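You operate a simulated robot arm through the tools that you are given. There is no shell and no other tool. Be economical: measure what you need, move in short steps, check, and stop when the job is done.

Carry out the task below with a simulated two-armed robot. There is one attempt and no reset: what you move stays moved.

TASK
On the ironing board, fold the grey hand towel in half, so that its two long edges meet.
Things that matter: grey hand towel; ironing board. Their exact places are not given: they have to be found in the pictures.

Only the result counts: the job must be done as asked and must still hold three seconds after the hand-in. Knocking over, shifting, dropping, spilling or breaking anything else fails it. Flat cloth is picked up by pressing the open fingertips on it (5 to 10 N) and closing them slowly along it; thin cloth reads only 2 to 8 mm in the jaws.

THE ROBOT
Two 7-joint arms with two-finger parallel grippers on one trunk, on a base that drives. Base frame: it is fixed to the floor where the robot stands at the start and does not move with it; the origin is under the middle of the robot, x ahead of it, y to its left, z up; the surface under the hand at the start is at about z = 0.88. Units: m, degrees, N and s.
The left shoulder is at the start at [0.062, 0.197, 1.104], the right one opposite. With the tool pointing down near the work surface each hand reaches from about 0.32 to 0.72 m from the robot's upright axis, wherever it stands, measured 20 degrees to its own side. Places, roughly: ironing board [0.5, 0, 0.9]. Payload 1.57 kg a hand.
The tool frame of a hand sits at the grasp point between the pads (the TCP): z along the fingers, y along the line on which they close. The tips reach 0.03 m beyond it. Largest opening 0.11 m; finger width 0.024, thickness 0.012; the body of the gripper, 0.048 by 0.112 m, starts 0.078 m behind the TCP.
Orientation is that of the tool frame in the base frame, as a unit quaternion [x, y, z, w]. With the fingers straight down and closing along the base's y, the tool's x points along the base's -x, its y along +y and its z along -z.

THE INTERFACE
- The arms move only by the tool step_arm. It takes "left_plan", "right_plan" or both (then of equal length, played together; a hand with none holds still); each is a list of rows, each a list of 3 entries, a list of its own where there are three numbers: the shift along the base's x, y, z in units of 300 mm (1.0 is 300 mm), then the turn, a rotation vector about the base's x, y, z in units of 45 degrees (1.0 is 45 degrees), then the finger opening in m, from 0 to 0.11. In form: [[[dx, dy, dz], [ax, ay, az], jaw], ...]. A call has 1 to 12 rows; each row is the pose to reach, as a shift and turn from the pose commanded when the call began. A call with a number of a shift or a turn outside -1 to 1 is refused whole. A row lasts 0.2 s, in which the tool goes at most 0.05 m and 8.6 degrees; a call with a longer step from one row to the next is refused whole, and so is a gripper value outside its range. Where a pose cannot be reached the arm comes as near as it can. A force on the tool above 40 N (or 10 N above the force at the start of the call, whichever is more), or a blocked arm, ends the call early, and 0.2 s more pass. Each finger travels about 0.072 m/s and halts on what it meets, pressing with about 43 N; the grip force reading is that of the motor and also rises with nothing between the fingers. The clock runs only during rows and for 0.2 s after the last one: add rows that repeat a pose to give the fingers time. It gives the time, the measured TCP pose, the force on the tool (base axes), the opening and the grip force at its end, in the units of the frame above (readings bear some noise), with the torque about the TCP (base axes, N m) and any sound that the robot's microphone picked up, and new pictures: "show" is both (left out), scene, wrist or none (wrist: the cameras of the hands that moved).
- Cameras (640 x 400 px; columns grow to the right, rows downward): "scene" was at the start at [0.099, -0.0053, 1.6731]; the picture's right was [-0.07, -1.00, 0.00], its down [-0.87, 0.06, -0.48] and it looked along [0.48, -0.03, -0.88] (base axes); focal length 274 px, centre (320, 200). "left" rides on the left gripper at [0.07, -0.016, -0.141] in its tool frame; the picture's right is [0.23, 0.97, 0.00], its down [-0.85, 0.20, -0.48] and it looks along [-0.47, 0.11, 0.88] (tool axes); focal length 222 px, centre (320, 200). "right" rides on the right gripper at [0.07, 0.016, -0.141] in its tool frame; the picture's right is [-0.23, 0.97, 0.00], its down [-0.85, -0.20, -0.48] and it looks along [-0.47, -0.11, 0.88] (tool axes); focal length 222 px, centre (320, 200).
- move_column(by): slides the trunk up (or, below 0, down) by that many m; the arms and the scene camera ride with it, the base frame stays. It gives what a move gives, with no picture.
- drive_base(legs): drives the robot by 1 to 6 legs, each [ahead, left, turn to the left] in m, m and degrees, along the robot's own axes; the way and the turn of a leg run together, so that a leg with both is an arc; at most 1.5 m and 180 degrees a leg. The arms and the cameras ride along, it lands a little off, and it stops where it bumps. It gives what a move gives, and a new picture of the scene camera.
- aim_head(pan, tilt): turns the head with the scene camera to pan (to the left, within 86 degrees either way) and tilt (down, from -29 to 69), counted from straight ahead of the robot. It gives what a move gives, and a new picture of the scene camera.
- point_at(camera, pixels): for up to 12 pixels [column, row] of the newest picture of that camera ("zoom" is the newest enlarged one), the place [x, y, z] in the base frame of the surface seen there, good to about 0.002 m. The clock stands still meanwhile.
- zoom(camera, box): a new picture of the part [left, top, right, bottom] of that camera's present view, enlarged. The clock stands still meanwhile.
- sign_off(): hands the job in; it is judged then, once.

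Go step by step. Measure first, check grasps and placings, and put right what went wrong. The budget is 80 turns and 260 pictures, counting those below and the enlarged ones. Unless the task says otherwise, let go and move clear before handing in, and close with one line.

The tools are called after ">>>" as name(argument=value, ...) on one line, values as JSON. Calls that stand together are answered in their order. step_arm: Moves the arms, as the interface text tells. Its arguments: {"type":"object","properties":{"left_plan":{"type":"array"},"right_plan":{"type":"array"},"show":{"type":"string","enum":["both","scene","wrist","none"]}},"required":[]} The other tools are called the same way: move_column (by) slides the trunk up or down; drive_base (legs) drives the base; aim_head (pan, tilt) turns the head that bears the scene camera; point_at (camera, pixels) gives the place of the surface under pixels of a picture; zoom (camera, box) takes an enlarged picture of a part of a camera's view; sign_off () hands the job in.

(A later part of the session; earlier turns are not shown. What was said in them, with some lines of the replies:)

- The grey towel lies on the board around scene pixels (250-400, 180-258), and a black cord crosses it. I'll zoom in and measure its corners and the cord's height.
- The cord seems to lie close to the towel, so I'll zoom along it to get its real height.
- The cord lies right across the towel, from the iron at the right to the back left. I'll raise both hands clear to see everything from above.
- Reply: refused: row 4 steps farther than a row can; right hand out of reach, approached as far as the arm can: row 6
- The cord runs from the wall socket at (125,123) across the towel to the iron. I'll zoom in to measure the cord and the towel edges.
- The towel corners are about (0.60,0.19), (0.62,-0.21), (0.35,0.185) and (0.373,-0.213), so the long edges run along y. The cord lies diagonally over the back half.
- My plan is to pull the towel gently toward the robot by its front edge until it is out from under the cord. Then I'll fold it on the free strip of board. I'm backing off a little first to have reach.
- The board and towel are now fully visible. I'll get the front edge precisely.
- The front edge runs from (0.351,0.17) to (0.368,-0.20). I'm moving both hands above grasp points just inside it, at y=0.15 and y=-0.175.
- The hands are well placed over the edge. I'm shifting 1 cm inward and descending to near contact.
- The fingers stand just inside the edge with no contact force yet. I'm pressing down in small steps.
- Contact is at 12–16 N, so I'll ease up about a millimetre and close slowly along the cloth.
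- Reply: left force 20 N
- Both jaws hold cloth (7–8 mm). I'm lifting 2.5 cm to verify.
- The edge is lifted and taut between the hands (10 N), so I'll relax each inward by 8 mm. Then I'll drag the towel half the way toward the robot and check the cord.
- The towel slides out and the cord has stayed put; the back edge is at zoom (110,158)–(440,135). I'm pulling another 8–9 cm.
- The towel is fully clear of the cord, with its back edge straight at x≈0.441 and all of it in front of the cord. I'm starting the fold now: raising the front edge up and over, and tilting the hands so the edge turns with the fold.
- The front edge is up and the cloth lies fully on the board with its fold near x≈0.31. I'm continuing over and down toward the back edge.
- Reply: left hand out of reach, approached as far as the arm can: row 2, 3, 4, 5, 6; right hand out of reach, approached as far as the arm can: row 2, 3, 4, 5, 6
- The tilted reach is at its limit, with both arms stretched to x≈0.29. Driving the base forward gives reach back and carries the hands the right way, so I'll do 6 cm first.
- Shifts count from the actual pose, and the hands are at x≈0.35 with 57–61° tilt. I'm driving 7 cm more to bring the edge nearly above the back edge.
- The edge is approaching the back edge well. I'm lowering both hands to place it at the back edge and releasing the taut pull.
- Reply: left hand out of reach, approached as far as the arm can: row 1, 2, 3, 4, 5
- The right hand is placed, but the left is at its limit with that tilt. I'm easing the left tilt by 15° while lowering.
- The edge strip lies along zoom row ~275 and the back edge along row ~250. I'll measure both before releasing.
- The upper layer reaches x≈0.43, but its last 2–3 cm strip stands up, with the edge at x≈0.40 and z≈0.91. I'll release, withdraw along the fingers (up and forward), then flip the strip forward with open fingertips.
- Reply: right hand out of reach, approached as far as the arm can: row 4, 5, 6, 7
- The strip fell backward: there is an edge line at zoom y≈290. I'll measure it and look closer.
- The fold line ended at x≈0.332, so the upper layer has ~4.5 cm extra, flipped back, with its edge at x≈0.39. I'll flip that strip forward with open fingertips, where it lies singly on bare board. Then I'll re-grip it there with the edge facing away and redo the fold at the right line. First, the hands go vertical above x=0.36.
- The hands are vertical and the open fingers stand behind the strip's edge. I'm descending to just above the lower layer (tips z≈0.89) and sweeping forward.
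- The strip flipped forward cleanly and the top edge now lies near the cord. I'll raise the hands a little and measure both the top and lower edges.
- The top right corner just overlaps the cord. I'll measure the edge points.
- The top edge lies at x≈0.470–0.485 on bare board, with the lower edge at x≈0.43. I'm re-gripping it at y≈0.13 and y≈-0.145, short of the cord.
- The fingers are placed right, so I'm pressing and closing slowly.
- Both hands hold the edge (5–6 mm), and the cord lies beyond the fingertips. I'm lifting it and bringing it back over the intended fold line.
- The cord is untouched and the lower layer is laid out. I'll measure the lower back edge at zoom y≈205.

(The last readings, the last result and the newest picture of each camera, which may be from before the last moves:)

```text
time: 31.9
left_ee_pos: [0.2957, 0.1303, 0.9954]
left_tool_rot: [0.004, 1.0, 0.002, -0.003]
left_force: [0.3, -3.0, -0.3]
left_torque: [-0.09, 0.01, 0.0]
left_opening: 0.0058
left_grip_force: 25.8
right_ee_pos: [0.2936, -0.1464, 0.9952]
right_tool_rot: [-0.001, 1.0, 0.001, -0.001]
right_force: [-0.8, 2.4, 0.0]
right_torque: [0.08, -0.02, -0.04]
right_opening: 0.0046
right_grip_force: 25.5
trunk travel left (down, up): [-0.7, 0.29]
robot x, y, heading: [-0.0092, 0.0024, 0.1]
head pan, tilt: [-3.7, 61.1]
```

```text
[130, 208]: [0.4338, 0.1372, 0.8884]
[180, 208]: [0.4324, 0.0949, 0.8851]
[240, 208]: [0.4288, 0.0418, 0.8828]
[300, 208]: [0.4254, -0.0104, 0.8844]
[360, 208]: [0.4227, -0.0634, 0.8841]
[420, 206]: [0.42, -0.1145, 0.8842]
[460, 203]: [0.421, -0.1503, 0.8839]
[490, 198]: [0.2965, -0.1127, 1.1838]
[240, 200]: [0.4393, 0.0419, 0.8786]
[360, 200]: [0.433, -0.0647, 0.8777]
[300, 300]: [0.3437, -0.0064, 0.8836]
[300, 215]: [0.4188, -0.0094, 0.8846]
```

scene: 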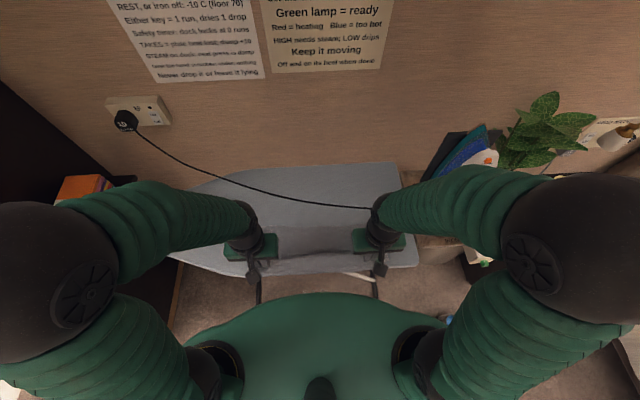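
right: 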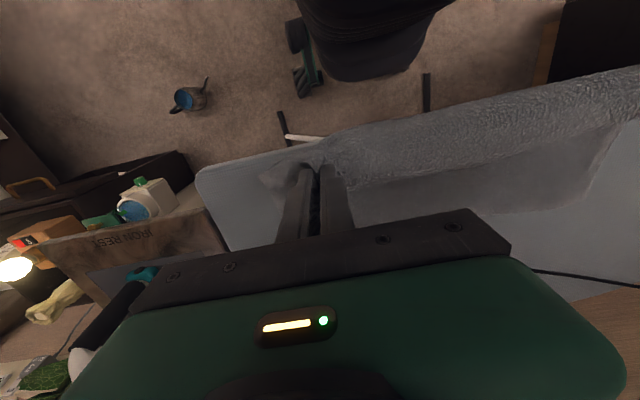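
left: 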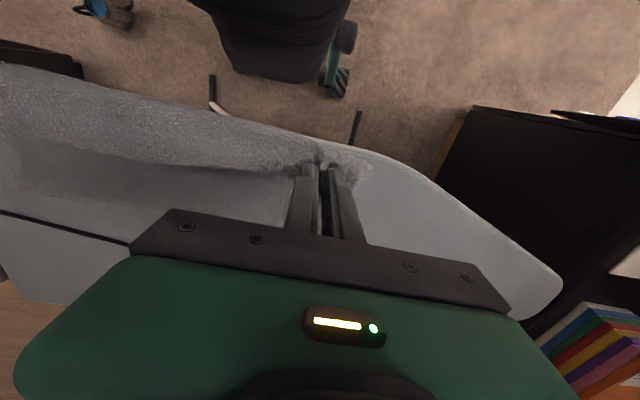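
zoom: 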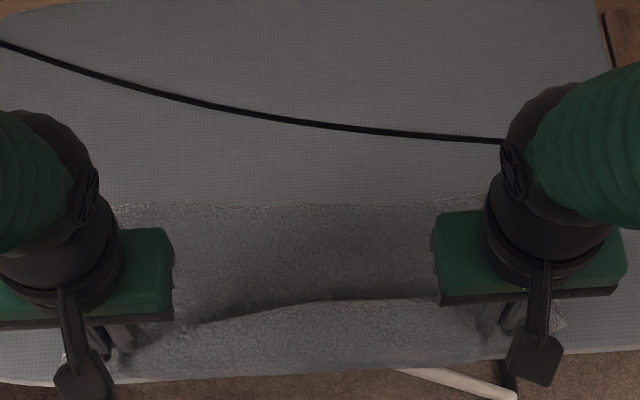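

The lower back edge runs from x≈0.436 on the left to x≈0.428 on the right. I'm folding over again and landing the gripped edge on it, with the edge now pointing outward.

>>> step_arm(left_plan=[[[0.06, 0, 0.042], [0, 0, 0], 0.0], [[0.114, 0, 0.042], [0, 0, 0], 0.0], [[0.231, 0, 0.015], [0, 0, 0], 0.0], [[0.324, 0, -0.051], [0, 0, 0], 0.0], [[0.391, 0, -0.135], [0, 0, 0], 0.0], [[0.424, 0, -0.201], [0, 0, 0], 0.0], [[0.428, 0, -0.24], [0, 0, 0], 0.0], [[0.428, 0, -0.24], [0, 0, 0], 0.0]], right_plan=[[[0.055, 0, 0.042], [0, 0, 0], 0.0], [[0.105, 0, 0.042], [0, 0, 0], 0.0], [[0.211, 0, 0.015], [0, 0, 0], 0.0], [[0.288, 0, -0.051], [0, 0, 0], 0.0], [[0.348, 0, -0.135], [0, 0, 0], 0.0], [[0.378, 0, -0.201], [0, 0, 0], 0.0], [[0.381, 0, -0.24], [0, 0, 0], 0.0], [[0.381, 0, -0.24], [0, 0, 0], 0.0]])

>>> zoom(camera="scene", box=[230, 180, 410, 270])

>>> zoom(camera="right", box=[200, 20, 640, 240])

```text
time: 33.7
left_ee_pos: [0.4227, 0.1348, 0.9219]
left_tool_rot: [0.005, 1.0, 0.002, -0.002]
left_force: [0.1, -6.0, 0.8]
left_torque: [-0.16, 0.0, 0.06]
left_opening: 0.0064
left_grip_force: 26.1
right_ee_pos: [0.4064, -0.1468, 0.9216]
right_tool_rot: [0.0, 1.0, 0.001, 0.0]
right_force: [0.6, 5.0, 1.1]
right_torque: [0.12, -0.02, 0.0]
right_opening: 0.0045
right_grip_force: 25.6
trunk travel left (down, up): [-0.7, 0.29]
robot x, y, heading: [-0.0088, -0.0003, -0.1]
head pan, tilt: [-3.7, 61.1]
```

scene: 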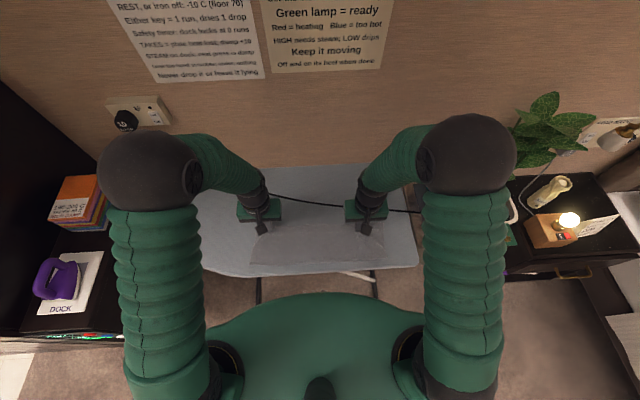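
right: 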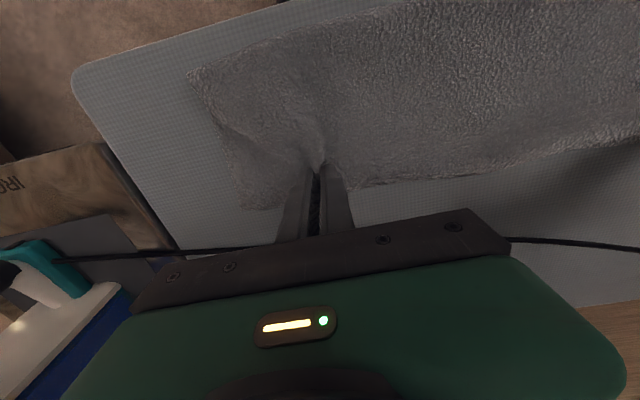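
left: 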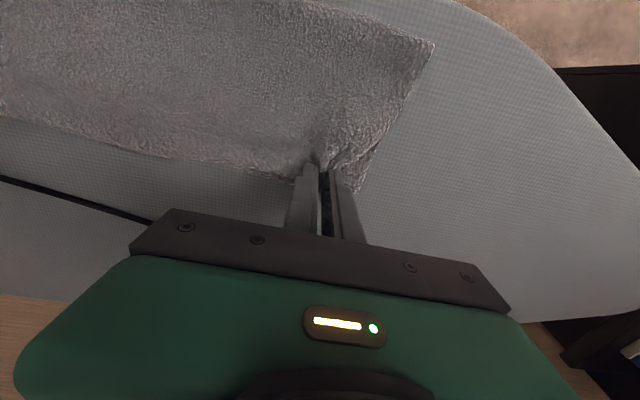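

```text
3.56 times, centred on (320, 225) of scene
```

zoom: 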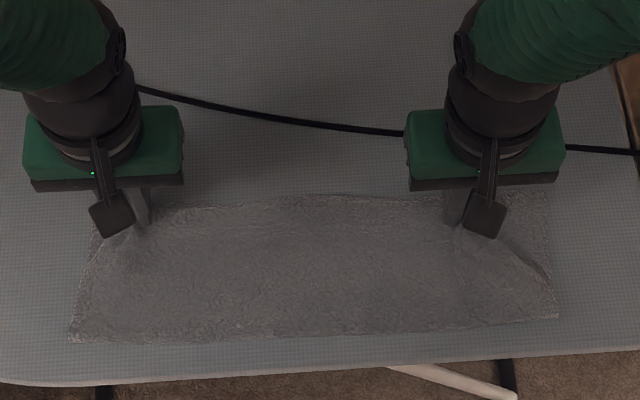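

```text
1.45 times, centred on (420, 130) of right
```

zoom: 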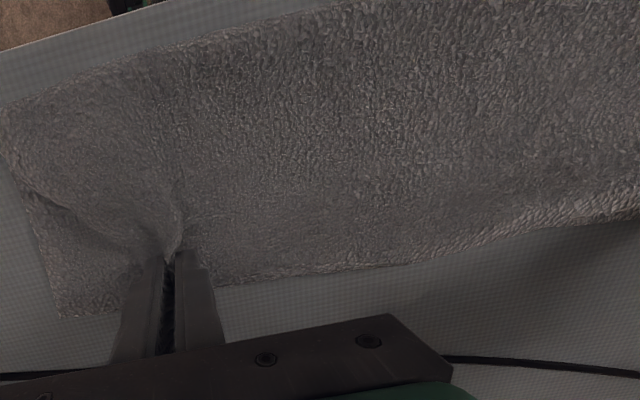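

The fold lies flat with the edges nearly matching. I'm opening slowly to spread the pinch ridges, then lifting off.

>>> step_arm(left_plan=[[[0, 0, 0], [0, 0, 0], 0.01], [[0, 0, 0], [0, 0, 0], 0.02], [[0, 0, 0], [0, 0, 0], 0.03], [[0, 0, 0], [0, 0, 0], 0.04], [[0, 0, 0.0], [0, 0, 0], 0.05], [[0, 0, 0.05], [0, 0, 0], 0.05], [[0, 0, 0.15], [0, 0, 0], 0.05], [[0, 0, 0.3], [0, 0, 0], 0.05]], right_plan=[[[0, 0, 0], [0, 0, 0], 0.01], [[0, 0, 0], [0, 0, 0], 0.02], [[0, 0, 0], [0, 0, 0], 0.03], [[0, 0, 0], [0, 0, 0], 0.04], [[0, 0, 0.0], [0, 0, 0], 0.05], [[0, 0, 0.05], [0, 0, 0], 0.05], [[0, 0, 0.15], [0, 0, 0], 0.05], [[0, 0, 0.3], [0, 0, 0], 0.05]])

>>> zoom(camera="scene", box=[230, 180, 410, 270])

>>> zoom(camera="right", box=[200, 20, 640, 240])

>>> zoom(camera="left", box=[0, 20, 440, 240])

```text
time: 35.5
left_ee_pos: [0.4204, 0.1297, 1.0148]
left_tool_rot: [0.004, 1.0, 0.002, -0.001]
left_force: [0.0, 0.2, 1.0]
left_torque: [0.0, -0.01, 0.04]
left_opening: 0.0501
left_grip_force: 0.1
right_ee_pos: [0.4067, -0.146, 1.0139]
right_tool_rot: [0.0, 1.0, 0.002, 0.001]
right_force: [-0.2, 0.5, 0.1]
right_torque: [0.01, -0.01, 0.03]
right_opening: 0.05
right_grip_force: 0.1
trunk travel left (down, up): [-0.7, 0.29]
robot x, y, heading: [-0.0096, 0.0005, -0.1]
head pan, tilt: [-3.7, 61.1]
```

scene: 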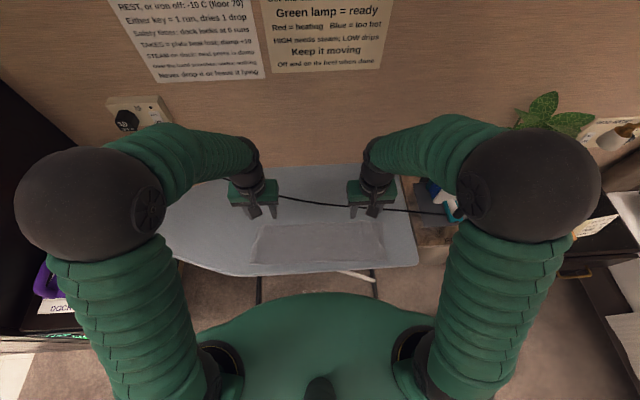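
right: 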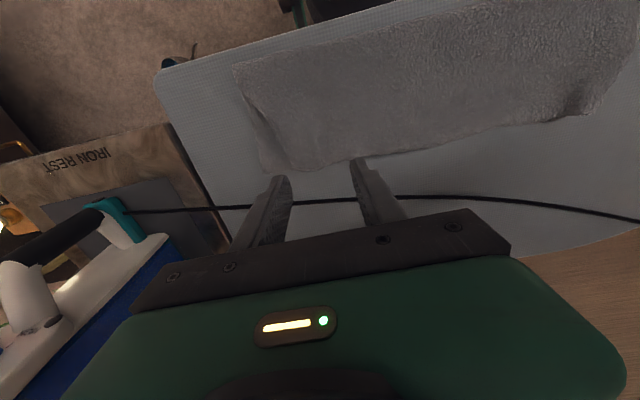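
left: 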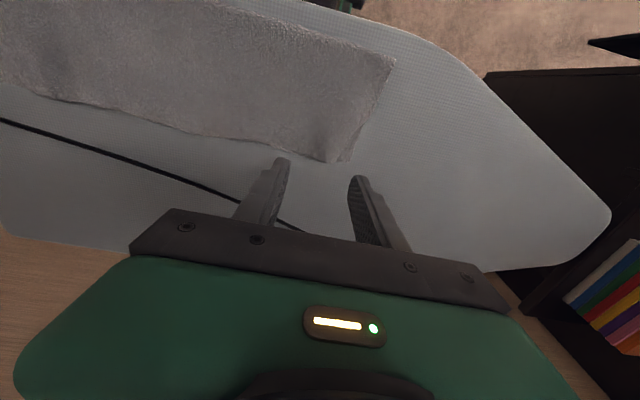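

```text
3.56 times, centred on (320, 225) of scene
```

zoom: 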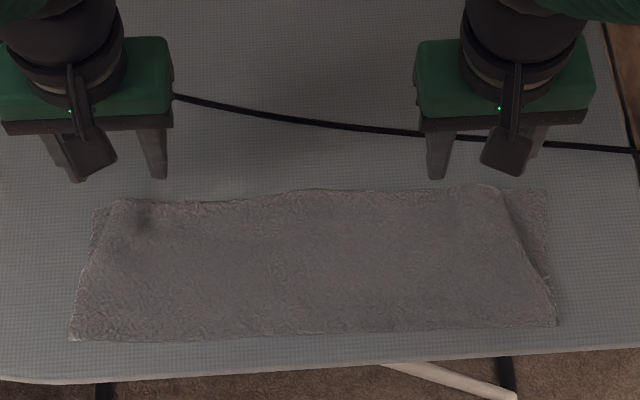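

```text
1.45 times, centred on (420, 130) of right
```

zoom: 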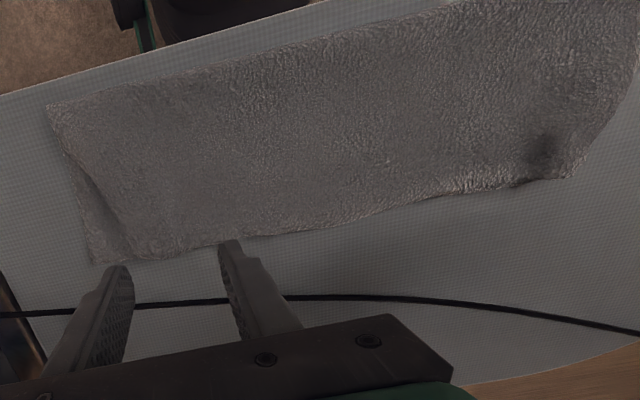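

```text
1.45 times, centred on (220, 130) of left
```

zoom: 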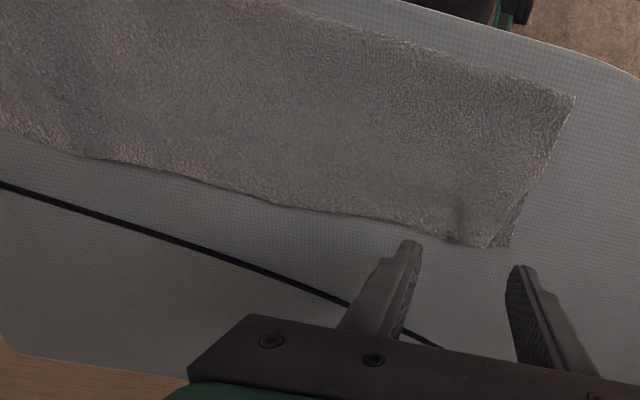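

The long edges line up well now, but the top right corner sits about 3–4 cm inward of the lower right corner. I'll measure it before smoothing.

>>> zoom(camera="scene", box=[230, 215, 410, 285])

>>> zoom(camera="scene", box=[230, 180, 410, 270])

>>> point_at(camera="zoom", pixels=[[497, 190], [470, 187], [440, 193], [400, 194], [350, 197], [544, 194], [520, 195], [546, 285], [555, 322], [125, 203], [96, 212], [72, 336]])

```text
3.56 times, centred on (320, 250) of scene
```

zoom: 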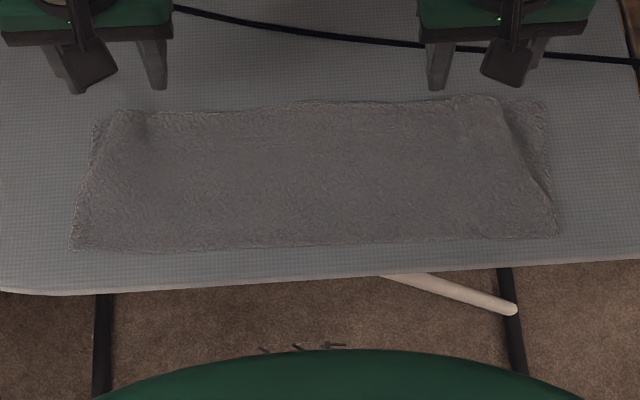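

```text
3.56 times, centred on (320, 225) of scene
```

zoom: 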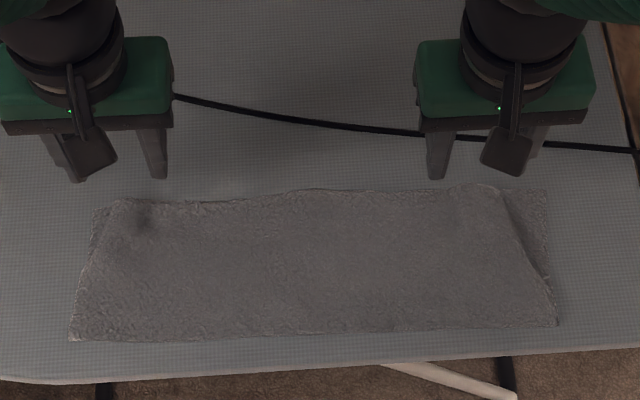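

```text
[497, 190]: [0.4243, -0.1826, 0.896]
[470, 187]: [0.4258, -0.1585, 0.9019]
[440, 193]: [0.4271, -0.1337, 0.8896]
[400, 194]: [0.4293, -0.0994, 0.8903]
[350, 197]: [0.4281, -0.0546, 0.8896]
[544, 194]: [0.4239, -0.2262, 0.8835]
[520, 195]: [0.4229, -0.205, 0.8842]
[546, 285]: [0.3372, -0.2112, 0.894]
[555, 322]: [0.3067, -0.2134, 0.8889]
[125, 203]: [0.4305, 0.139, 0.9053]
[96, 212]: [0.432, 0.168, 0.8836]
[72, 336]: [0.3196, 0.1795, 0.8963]
```

The top right corner is inset 4 cm and the left one about 2.3 cm, with leftover ridges at y≈-0.158 and 0.139. I'll close the fingers, touch down just inside each ridge and stroke outward.

>>> step_arm(left_plan=[[[-0.018, -0.066, -0.08], [0, 0, 0], 0.02], [[-0.018, -0.066, -0.2], [0, 0, 0], 0.0], [[-0.018, -0.066, -0.29], [0, 0, 0], 0.0], [[-0.018, -0.066, -0.31], [0, 0, 0], 0.0], [[-0.018, -0.066, -0.318], [0, 0, 0], 0.0]], right_plan=[[[0.011, 0.053, -0.08], [0, 0, 0], 0.02], [[0.011, 0.053, -0.2], [0, 0, 0], 0.0], [[0.011, 0.053, -0.287], [0, 0, 0], 0.0], [[0.011, 0.053, -0.307], [0, 0, 0], 0.0], [[0.011, 0.053, -0.315], [0, 0, 0], 0.0]], show="none")

```text
time: 36.7
left_ee_pos: [0.4198, 0.1109, 0.919]
left_tool_rot: [0.004, 1.0, 0.002, -0.001]
left_force: [0.0, -1.7, 0.6]
left_torque: [-0.04, -0.01, -0.02]
left_opening: 0.0001
left_grip_force: 21.4
right_ee_pos: [0.4118, -0.1299, 0.9152]
right_tool_rot: [0.0, 1.0, 0.001, 0.0]
right_force: [0.7, -1.1, 5.1]
right_torque: [-0.01, -0.03, -0.01]
right_opening: 0.0001
right_grip_force: 21.6
trunk travel left (down, up): [-0.7, 0.29]
robot x, y, heading: [-0.0117, -0.0005, -0.0]
head pan, tilt: [-3.7, 61.1]
```

Contact is light (right 5 N, left about 1 N). I'm stroking outward.

>>> step_arm(left_plan=[[[0, 0.02, -0.006], [0, 0, 0], 0.0], [[0, 0.05, -0.006], [0, 0, 0], 0.0], [[0, 0.08, -0.006], [0, 0, 0], 0.0], [[0, 0.11, -0.006], [0, 0, 0], 0.0], [[0, 0.14, -0.006], [0, 0, 0], 0.0], [[0, 0.15, 0.05], [0, 0, 0], 0.0], [[0, 0.15, 0.2], [0, 0, 0], 0.0]], right_plan=[[[0, -0.03, 0.005], [0, 0, 0], 0.0], [[0, -0.07, 0.005], [0, 0, 0], 0.0], [[0, -0.11, 0.005], [0, 0, 0], 0.0], [[0, -0.15, 0.005], [0, 0, 0], 0.0], [[0, -0.19, 0.005], [0, 0, 0], 0.0], [[0, -0.2, 0.05], [0, 0, 0], 0.0], [[0, -0.2, 0.2], [0, 0, 0], 0.0]], show="scene")

>>> zoom(camera="right", box=[200, 20, 640, 240])

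>>> zoom(camera="scene", box=[230, 180, 410, 270])

```text
time: 38.3
left_ee_pos: [0.4152, 0.1568, 0.9771]
left_tool_rot: [0.004, 1.0, 0.002, 0.0]
left_force: [-0.7, -0.1, 0.3]
left_torque: [0.0, 0.02, -0.01]
left_opening: 0.0002
left_grip_force: 21.1
right_ee_pos: [0.4041, -0.1864, 0.9799]
right_tool_rot: [-0.001, 1.0, 0.0, 0.0]
right_force: [-0.6, -0.7, -0.1]
right_torque: [0.0, -0.01, 0.0]
right_opening: 0.0
right_grip_force: 21.6
trunk travel left (down, up): [-0.7, 0.29]
robot x, y, heading: [-0.0072, -0.001, 0.0]
head pan, tilt: [-3.7, 61.1]
```

scene: 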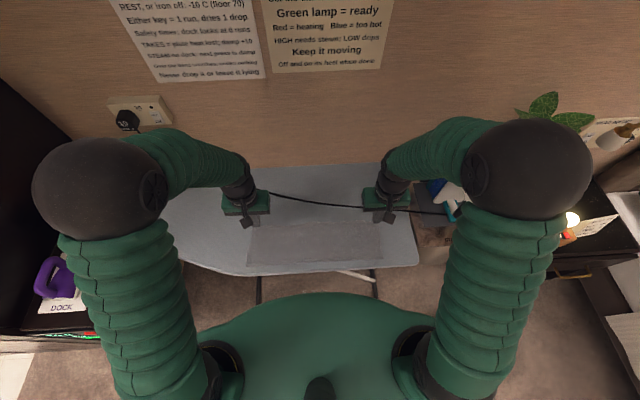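

```text
1.45 times, centred on (420, 130) of right
```

zoom: 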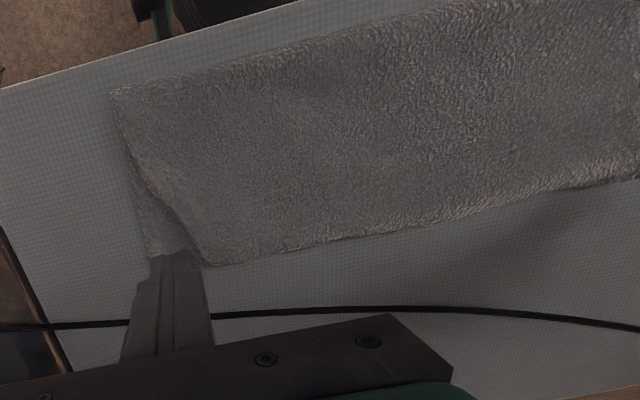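

```text
3.56 times, centred on (320, 225) of scene
```

zoom: 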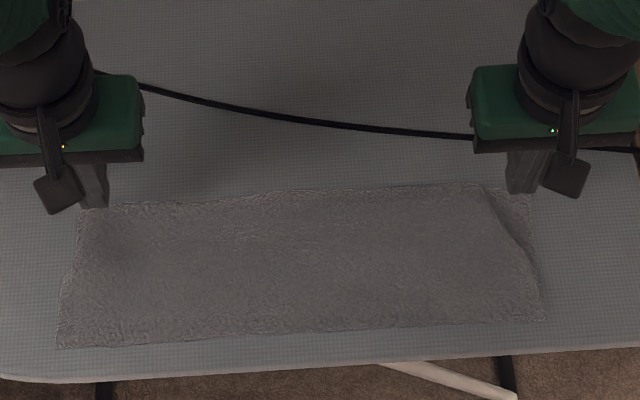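

The left corner is now matched. For the right corner I'll pin the left side with the left hand and stroke the right top layer outward again.

>>> step_arm(left_plan=[[[-0.02, -0.1, 0], [0, 0, 0], 0.0], [[-0.05, -0.223, -0.08], [0, 0, 0], 0.0], [[-0.05, -0.223, -0.17], [0, 0, 0], 0.0], [[-0.05, -0.223, -0.195], [0, 0, 0], 0.0], [[-0.05, -0.223, -0.208], [0, 0, 0], 0.0]], right_plan=[[[0, 0.1, 0.0], [0, 0, 0], 0.0], [[0, 0.221, -0.08], [0, 0, 0], 0.0], [[0, 0.221, -0.17], [0, 0, 0], 0.0], [[0, 0.221, -0.2], [0, 0, 0], 0.0], [[0, 0.221, -0.209], [0, 0, 0], 0.0]], show="none")

```text
time: 39.5
left_ee_pos: [0.4048, 0.0913, 0.9142]
left_tool_rot: [0.005, 1.0, 0.001, 0.001]
left_force: [3.2, 1.8, 26.9]
left_torque: [0.06, -0.11, 0.03]
left_opening: 0.0001
left_grip_force: 21.6
right_ee_pos: [0.4084, -0.1217, 0.9167]
right_tool_rot: [-0.001, 1.0, 0.001, 0.001]
right_force: [0.7, 1.6, 3.3]
right_torque: [0.05, -0.03, 0.02]
right_opening: 0.0
right_grip_force: 21.2
trunk travel left (down, up): [-0.7, 0.29]
robot x, y, heading: [-0.0078, 0.0003, 0.1]
head pan, tilt: [-3.7, 61.1]
```

>>> step_arm(left_plan=[[[0, 0, 0.002], [0, 0, 0], 0.0], [[0, 0, 0.003], [0, 0, 0], 0.0], [[0, 0, 0.003], [0, 0, 0], 0.0], [[0, 0, 0.003], [0, 0, 0], 0.0], [[0, 0, 0.003], [0, 0, 0], 0.0], [[0, 0, 0.003], [0, 0, 0], 0.0], [[0, 0, 0.003], [0, 0, 0], 0.0], [[0, 0, 0.08], [0, 0, 0], 0.0], [[0, 0, 0.2], [0, 0, 0], 0.0]], right_plan=[[[0, -0.03, -0.001], [0, 0, 0], 0.0], [[0, -0.07, -0.001], [0, 0, 0], 0.0], [[0, -0.11, -0.001], [0, 0, 0], 0.0], [[0, -0.15, -0.001], [0, 0, 0], 0.0], [[0, -0.19, -0.001], [0, 0, 0], 0.0], [[0, -0.23, -0.001], [0, 0, 0], 0.0], [[0, -0.25, -0.001], [0, 0, 0], 0.0], [[0, -0.25, 0.08], [0, 0, 0], 0.0], [[0, -0.25, 0.2], [0, 0, 0], 0.0]], show="scene")

>>> zoom(camera="right", box=[200, 20, 640, 240])

>>> zoom(camera="scene", box=[230, 180, 410, 270])

```text
time: 41.5
left_ee_pos: [0.4002, 0.0899, 0.975]
left_tool_rot: [0.004, 1.0, 0.002, -0.001]
left_force: [0.6, 1.0, 0.9]
left_torque: [0.03, -0.03, -0.02]
left_opening: 0.0003
left_grip_force: 21.4
right_ee_pos: [0.4102, -0.1993, 0.9743]
right_tool_rot: [0.0, 1.0, 0.0, 0.001]
right_force: [0.2, -0.4, 0.6]
right_torque: [0.0, 0.0, 0.0]
right_opening: 0.0
right_grip_force: 21.5
trunk travel left (down, up): [-0.7, 0.29]
robot x, y, heading: [-0.0065, -0.0008, -0.1]
head pan, tilt: [-3.7, 61.1]
```

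scene: 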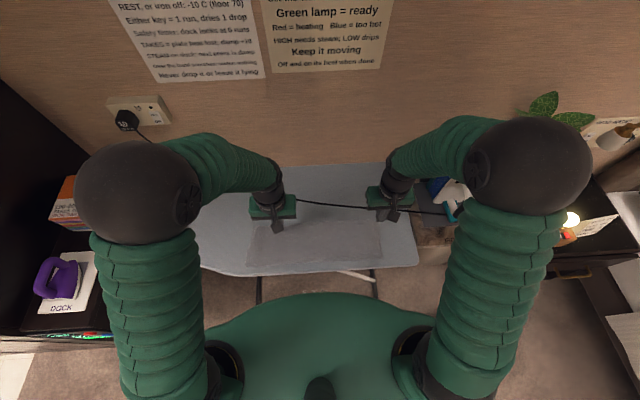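

```text
1.45 times, centred on (420, 130) of right
```

zoom: 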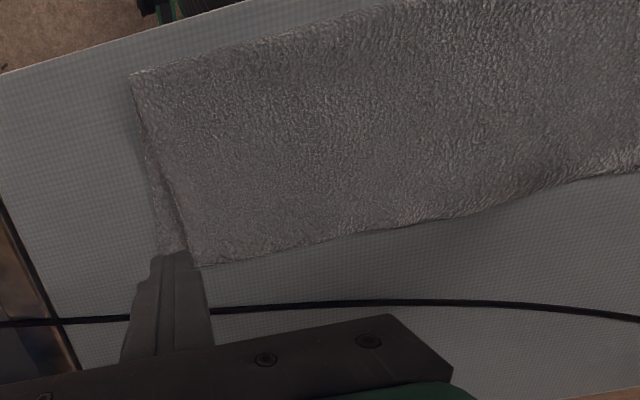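

```text
3.56 times, centred on (320, 225) of scene
```

zoom: 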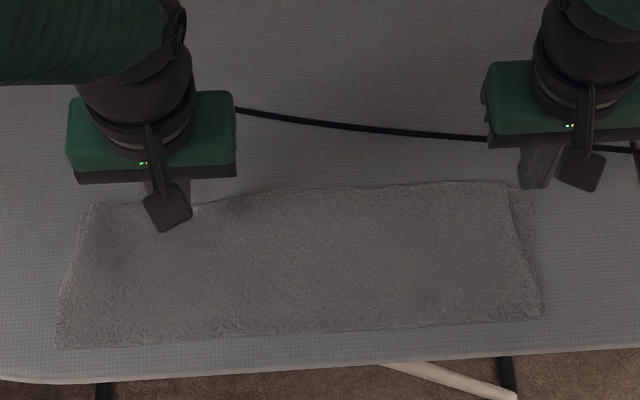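

That worked: the right corner inset is down to about 2 cm. One more stroke of the same kind.

>>> step_arm(left_plan=[[[0, 0, -0.08], [0, 0, 0], 0.0], [[0, 0, -0.15], [0, 0, 0], 0.0], [[0, 0, -0.19], [0, 0, 0], 0.0], [[0, 0, -0.198], [0, 0, 0], 0.0], [[0, 0, -0.199], [0, 0, 0], 0.0], [[0, 0, -0.199], [0, 0, 0], 0.0], [[0, 0, -0.199], [0, 0, 0], 0.0], [[0, 0, -0.199], [0, 0, 0], 0.0], [[0, 0, -0.199], [0, 0, 0], 0.0], [[0, 0, -0.199], [0, 0, 0], 0.0], [[0, 0, -0.1], [0, 0, 0], 0.0], [[0, 0, 0.05], [0, 0, 0], 0.0]], right_plan=[[[-0.01, 0.12, 0], [0, 0, 0], 0.0], [[-0.02, 0.231, -0.07], [0, 0, 0], 0.0], [[-0.02, 0.231, -0.17], [0, 0, 0], 0.0], [[-0.02, 0.231, -0.192], [0, 0, 0], 0.0], [[-0.02, 0.2, -0.194], [0, 0, 0], 0.0], [[-0.02, 0.16, -0.194], [0, 0, 0], 0.0], [[-0.02, 0.12, -0.194], [0, 0, 0], 0.0], [[-0.02, 0.08, -0.194], [0, 0, 0], 0.0], [[-0.02, 0.04, -0.194], [0, 0, 0], 0.0], [[-0.02, -0.01, -0.194], [0, 0, 0], 0.0], [[-0.02, -0.01, -0.1], [0, 0, 0], 0.0], [[-0.02, -0.01, 0.05], [0, 0, 0], 0.0]], show="scene")

>>> zoom(camera="scene", box=[230, 180, 410, 270])

>>> zoom(camera="left", box=[200, 0, 640, 240])

```text
time: 44.1
left_ee_pos: [0.3988, 0.0909, 0.9884]
left_tool_rot: [0.004, 1.0, 0.002, 0.001]
left_force: [-0.4, -0.2, -0.2]
left_torque: [0.02, 0.0, -0.03]
left_opening: 0.0
left_grip_force: 21.5
right_ee_pos: [0.3974, -0.201, 0.9943]
right_tool_rot: [0.0, 1.0, 0.001, 0.002]
right_force: [-0.1, -0.5, 1.0]
right_torque: [-0.05, -0.05, -0.02]
right_opening: 0.0
right_grip_force: 21.3
trunk travel left (down, up): [-0.7, 0.29]
robot x, y, heading: [-0.0064, -0.0026, 0.1]
head pan, tilt: [-3.7, 61.1]
```

scene: 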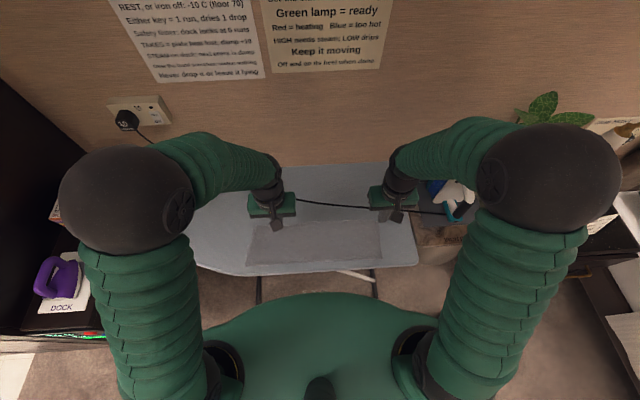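

```text
3.56 times, centred on (320, 225) of scene
```

zoom: 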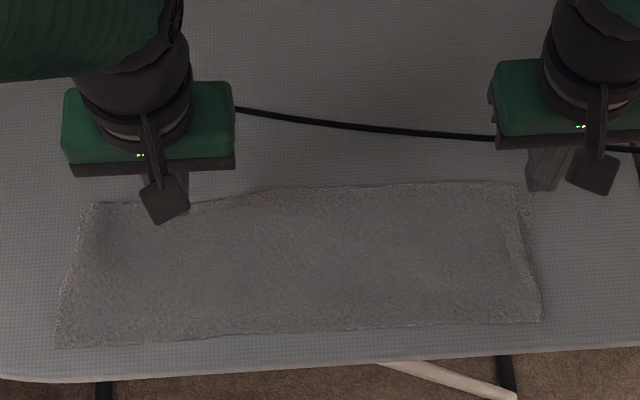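

```text
1.45 times, centred on (420, 120) of left
```

zoom: 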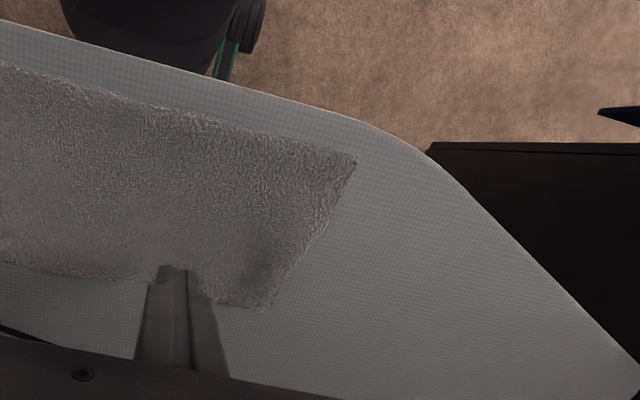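

The right corner is now within about 1 cm, and the edges meet all along. I'm moving both hands up and clear for a final check.

>>> step_arm(left_plan=[[[-0.02, 0.05, 0.1], [0, 0, 0], 0.0], [[-0.05, 0.15, 0.2], [0, 0, 0], 0.0], [[-0.08, 0.25, 0.3], [0, 0, 0], 0.02], [[-0.1, 0.35, 0.4], [0, 0, 0], 0.03], [[-0.12, 0.45, 0.5], [0, 0, 0], 0.04], [[-0.14, 0.58, 0.55], [0, 0, 0], 0.05], [[-0.16, 0.7, 0.6], [0, 0, 0], 0.05]], right_plan=[[[0, 0.03, 0.12], [0, 0, 0], 0.0], [[0, 0.03, 0.25], [0, 0, 0], 0.0], [[-0.05, 0.0, 0.38], [0, 0, 0], 0.02], [[-0.1, -0.03, 0.5], [0, 0, 0], 0.03], [[-0.15, -0.08, 0.6], [0, 0, 0], 0.04], [[-0.2, -0.12, 0.65], [0, 0, 0], 0.05], [[-0.25, -0.16, 0.7], [0, 0, 0], 0.05]])

>>> zoom(camera="scene", box=[230, 180, 410, 280])

```text
time: 45.7
left_ee_pos: [0.3548, 0.3021, 1.1721]
left_tool_rot: [0.005, 1.0, 0.002, -0.002]
left_force: [0.5, -0.1, -0.2]
left_torque: [-0.03, 0.0, 0.01]
left_opening: 0.0499
left_grip_force: 0.1
right_ee_pos: [0.3262, -0.2501, 1.201]
right_tool_rot: [0.0, 1.0, 0.0, 0.0]
right_force: [-0.7, -0.6, -0.6]
right_torque: [0.01, -0.04, 0.03]
right_opening: 0.0501
right_grip_force: 0.1
trunk travel left (down, up): [-0.7, 0.29]
robot x, y, heading: [-0.0093, -0.0026, 0.1]
head pan, tilt: [-3.7, 61.1]
```

scene: 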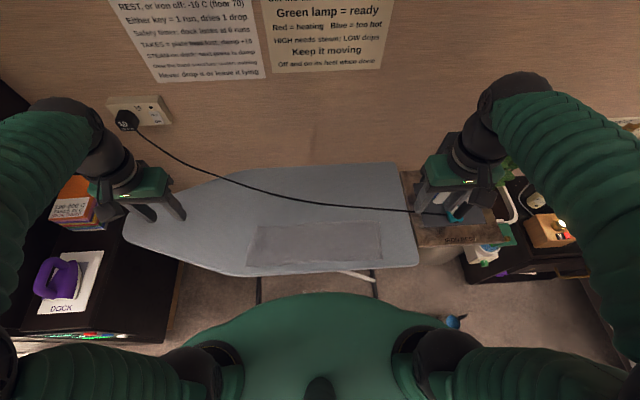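
right: 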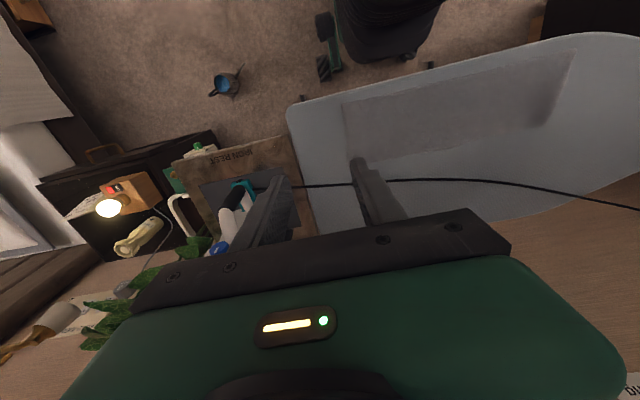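
left: 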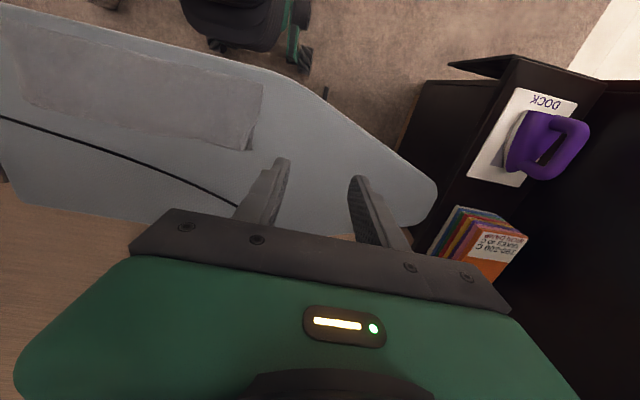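

```text
3.56 times, centred on (320, 230) of scene
```

zoom: 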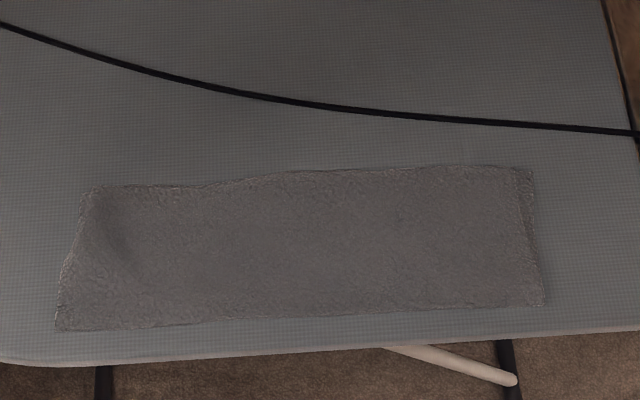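

The towel is a neat half-width rectangle on the board: the long edges meet along zoom row ~180 and the crease is at the front. The cord, iron and everything else are where they were, and both hands are clear, so I'm handing in.

>>> sign_off()

```text
The job is handed in.
```

The grey hand towel is folded in half on the ironing board with its long edges meeting, except the top right corner, about 1 cm short of the one below; I slid the towel out from under the iron's cord first, and nothing else was moved.
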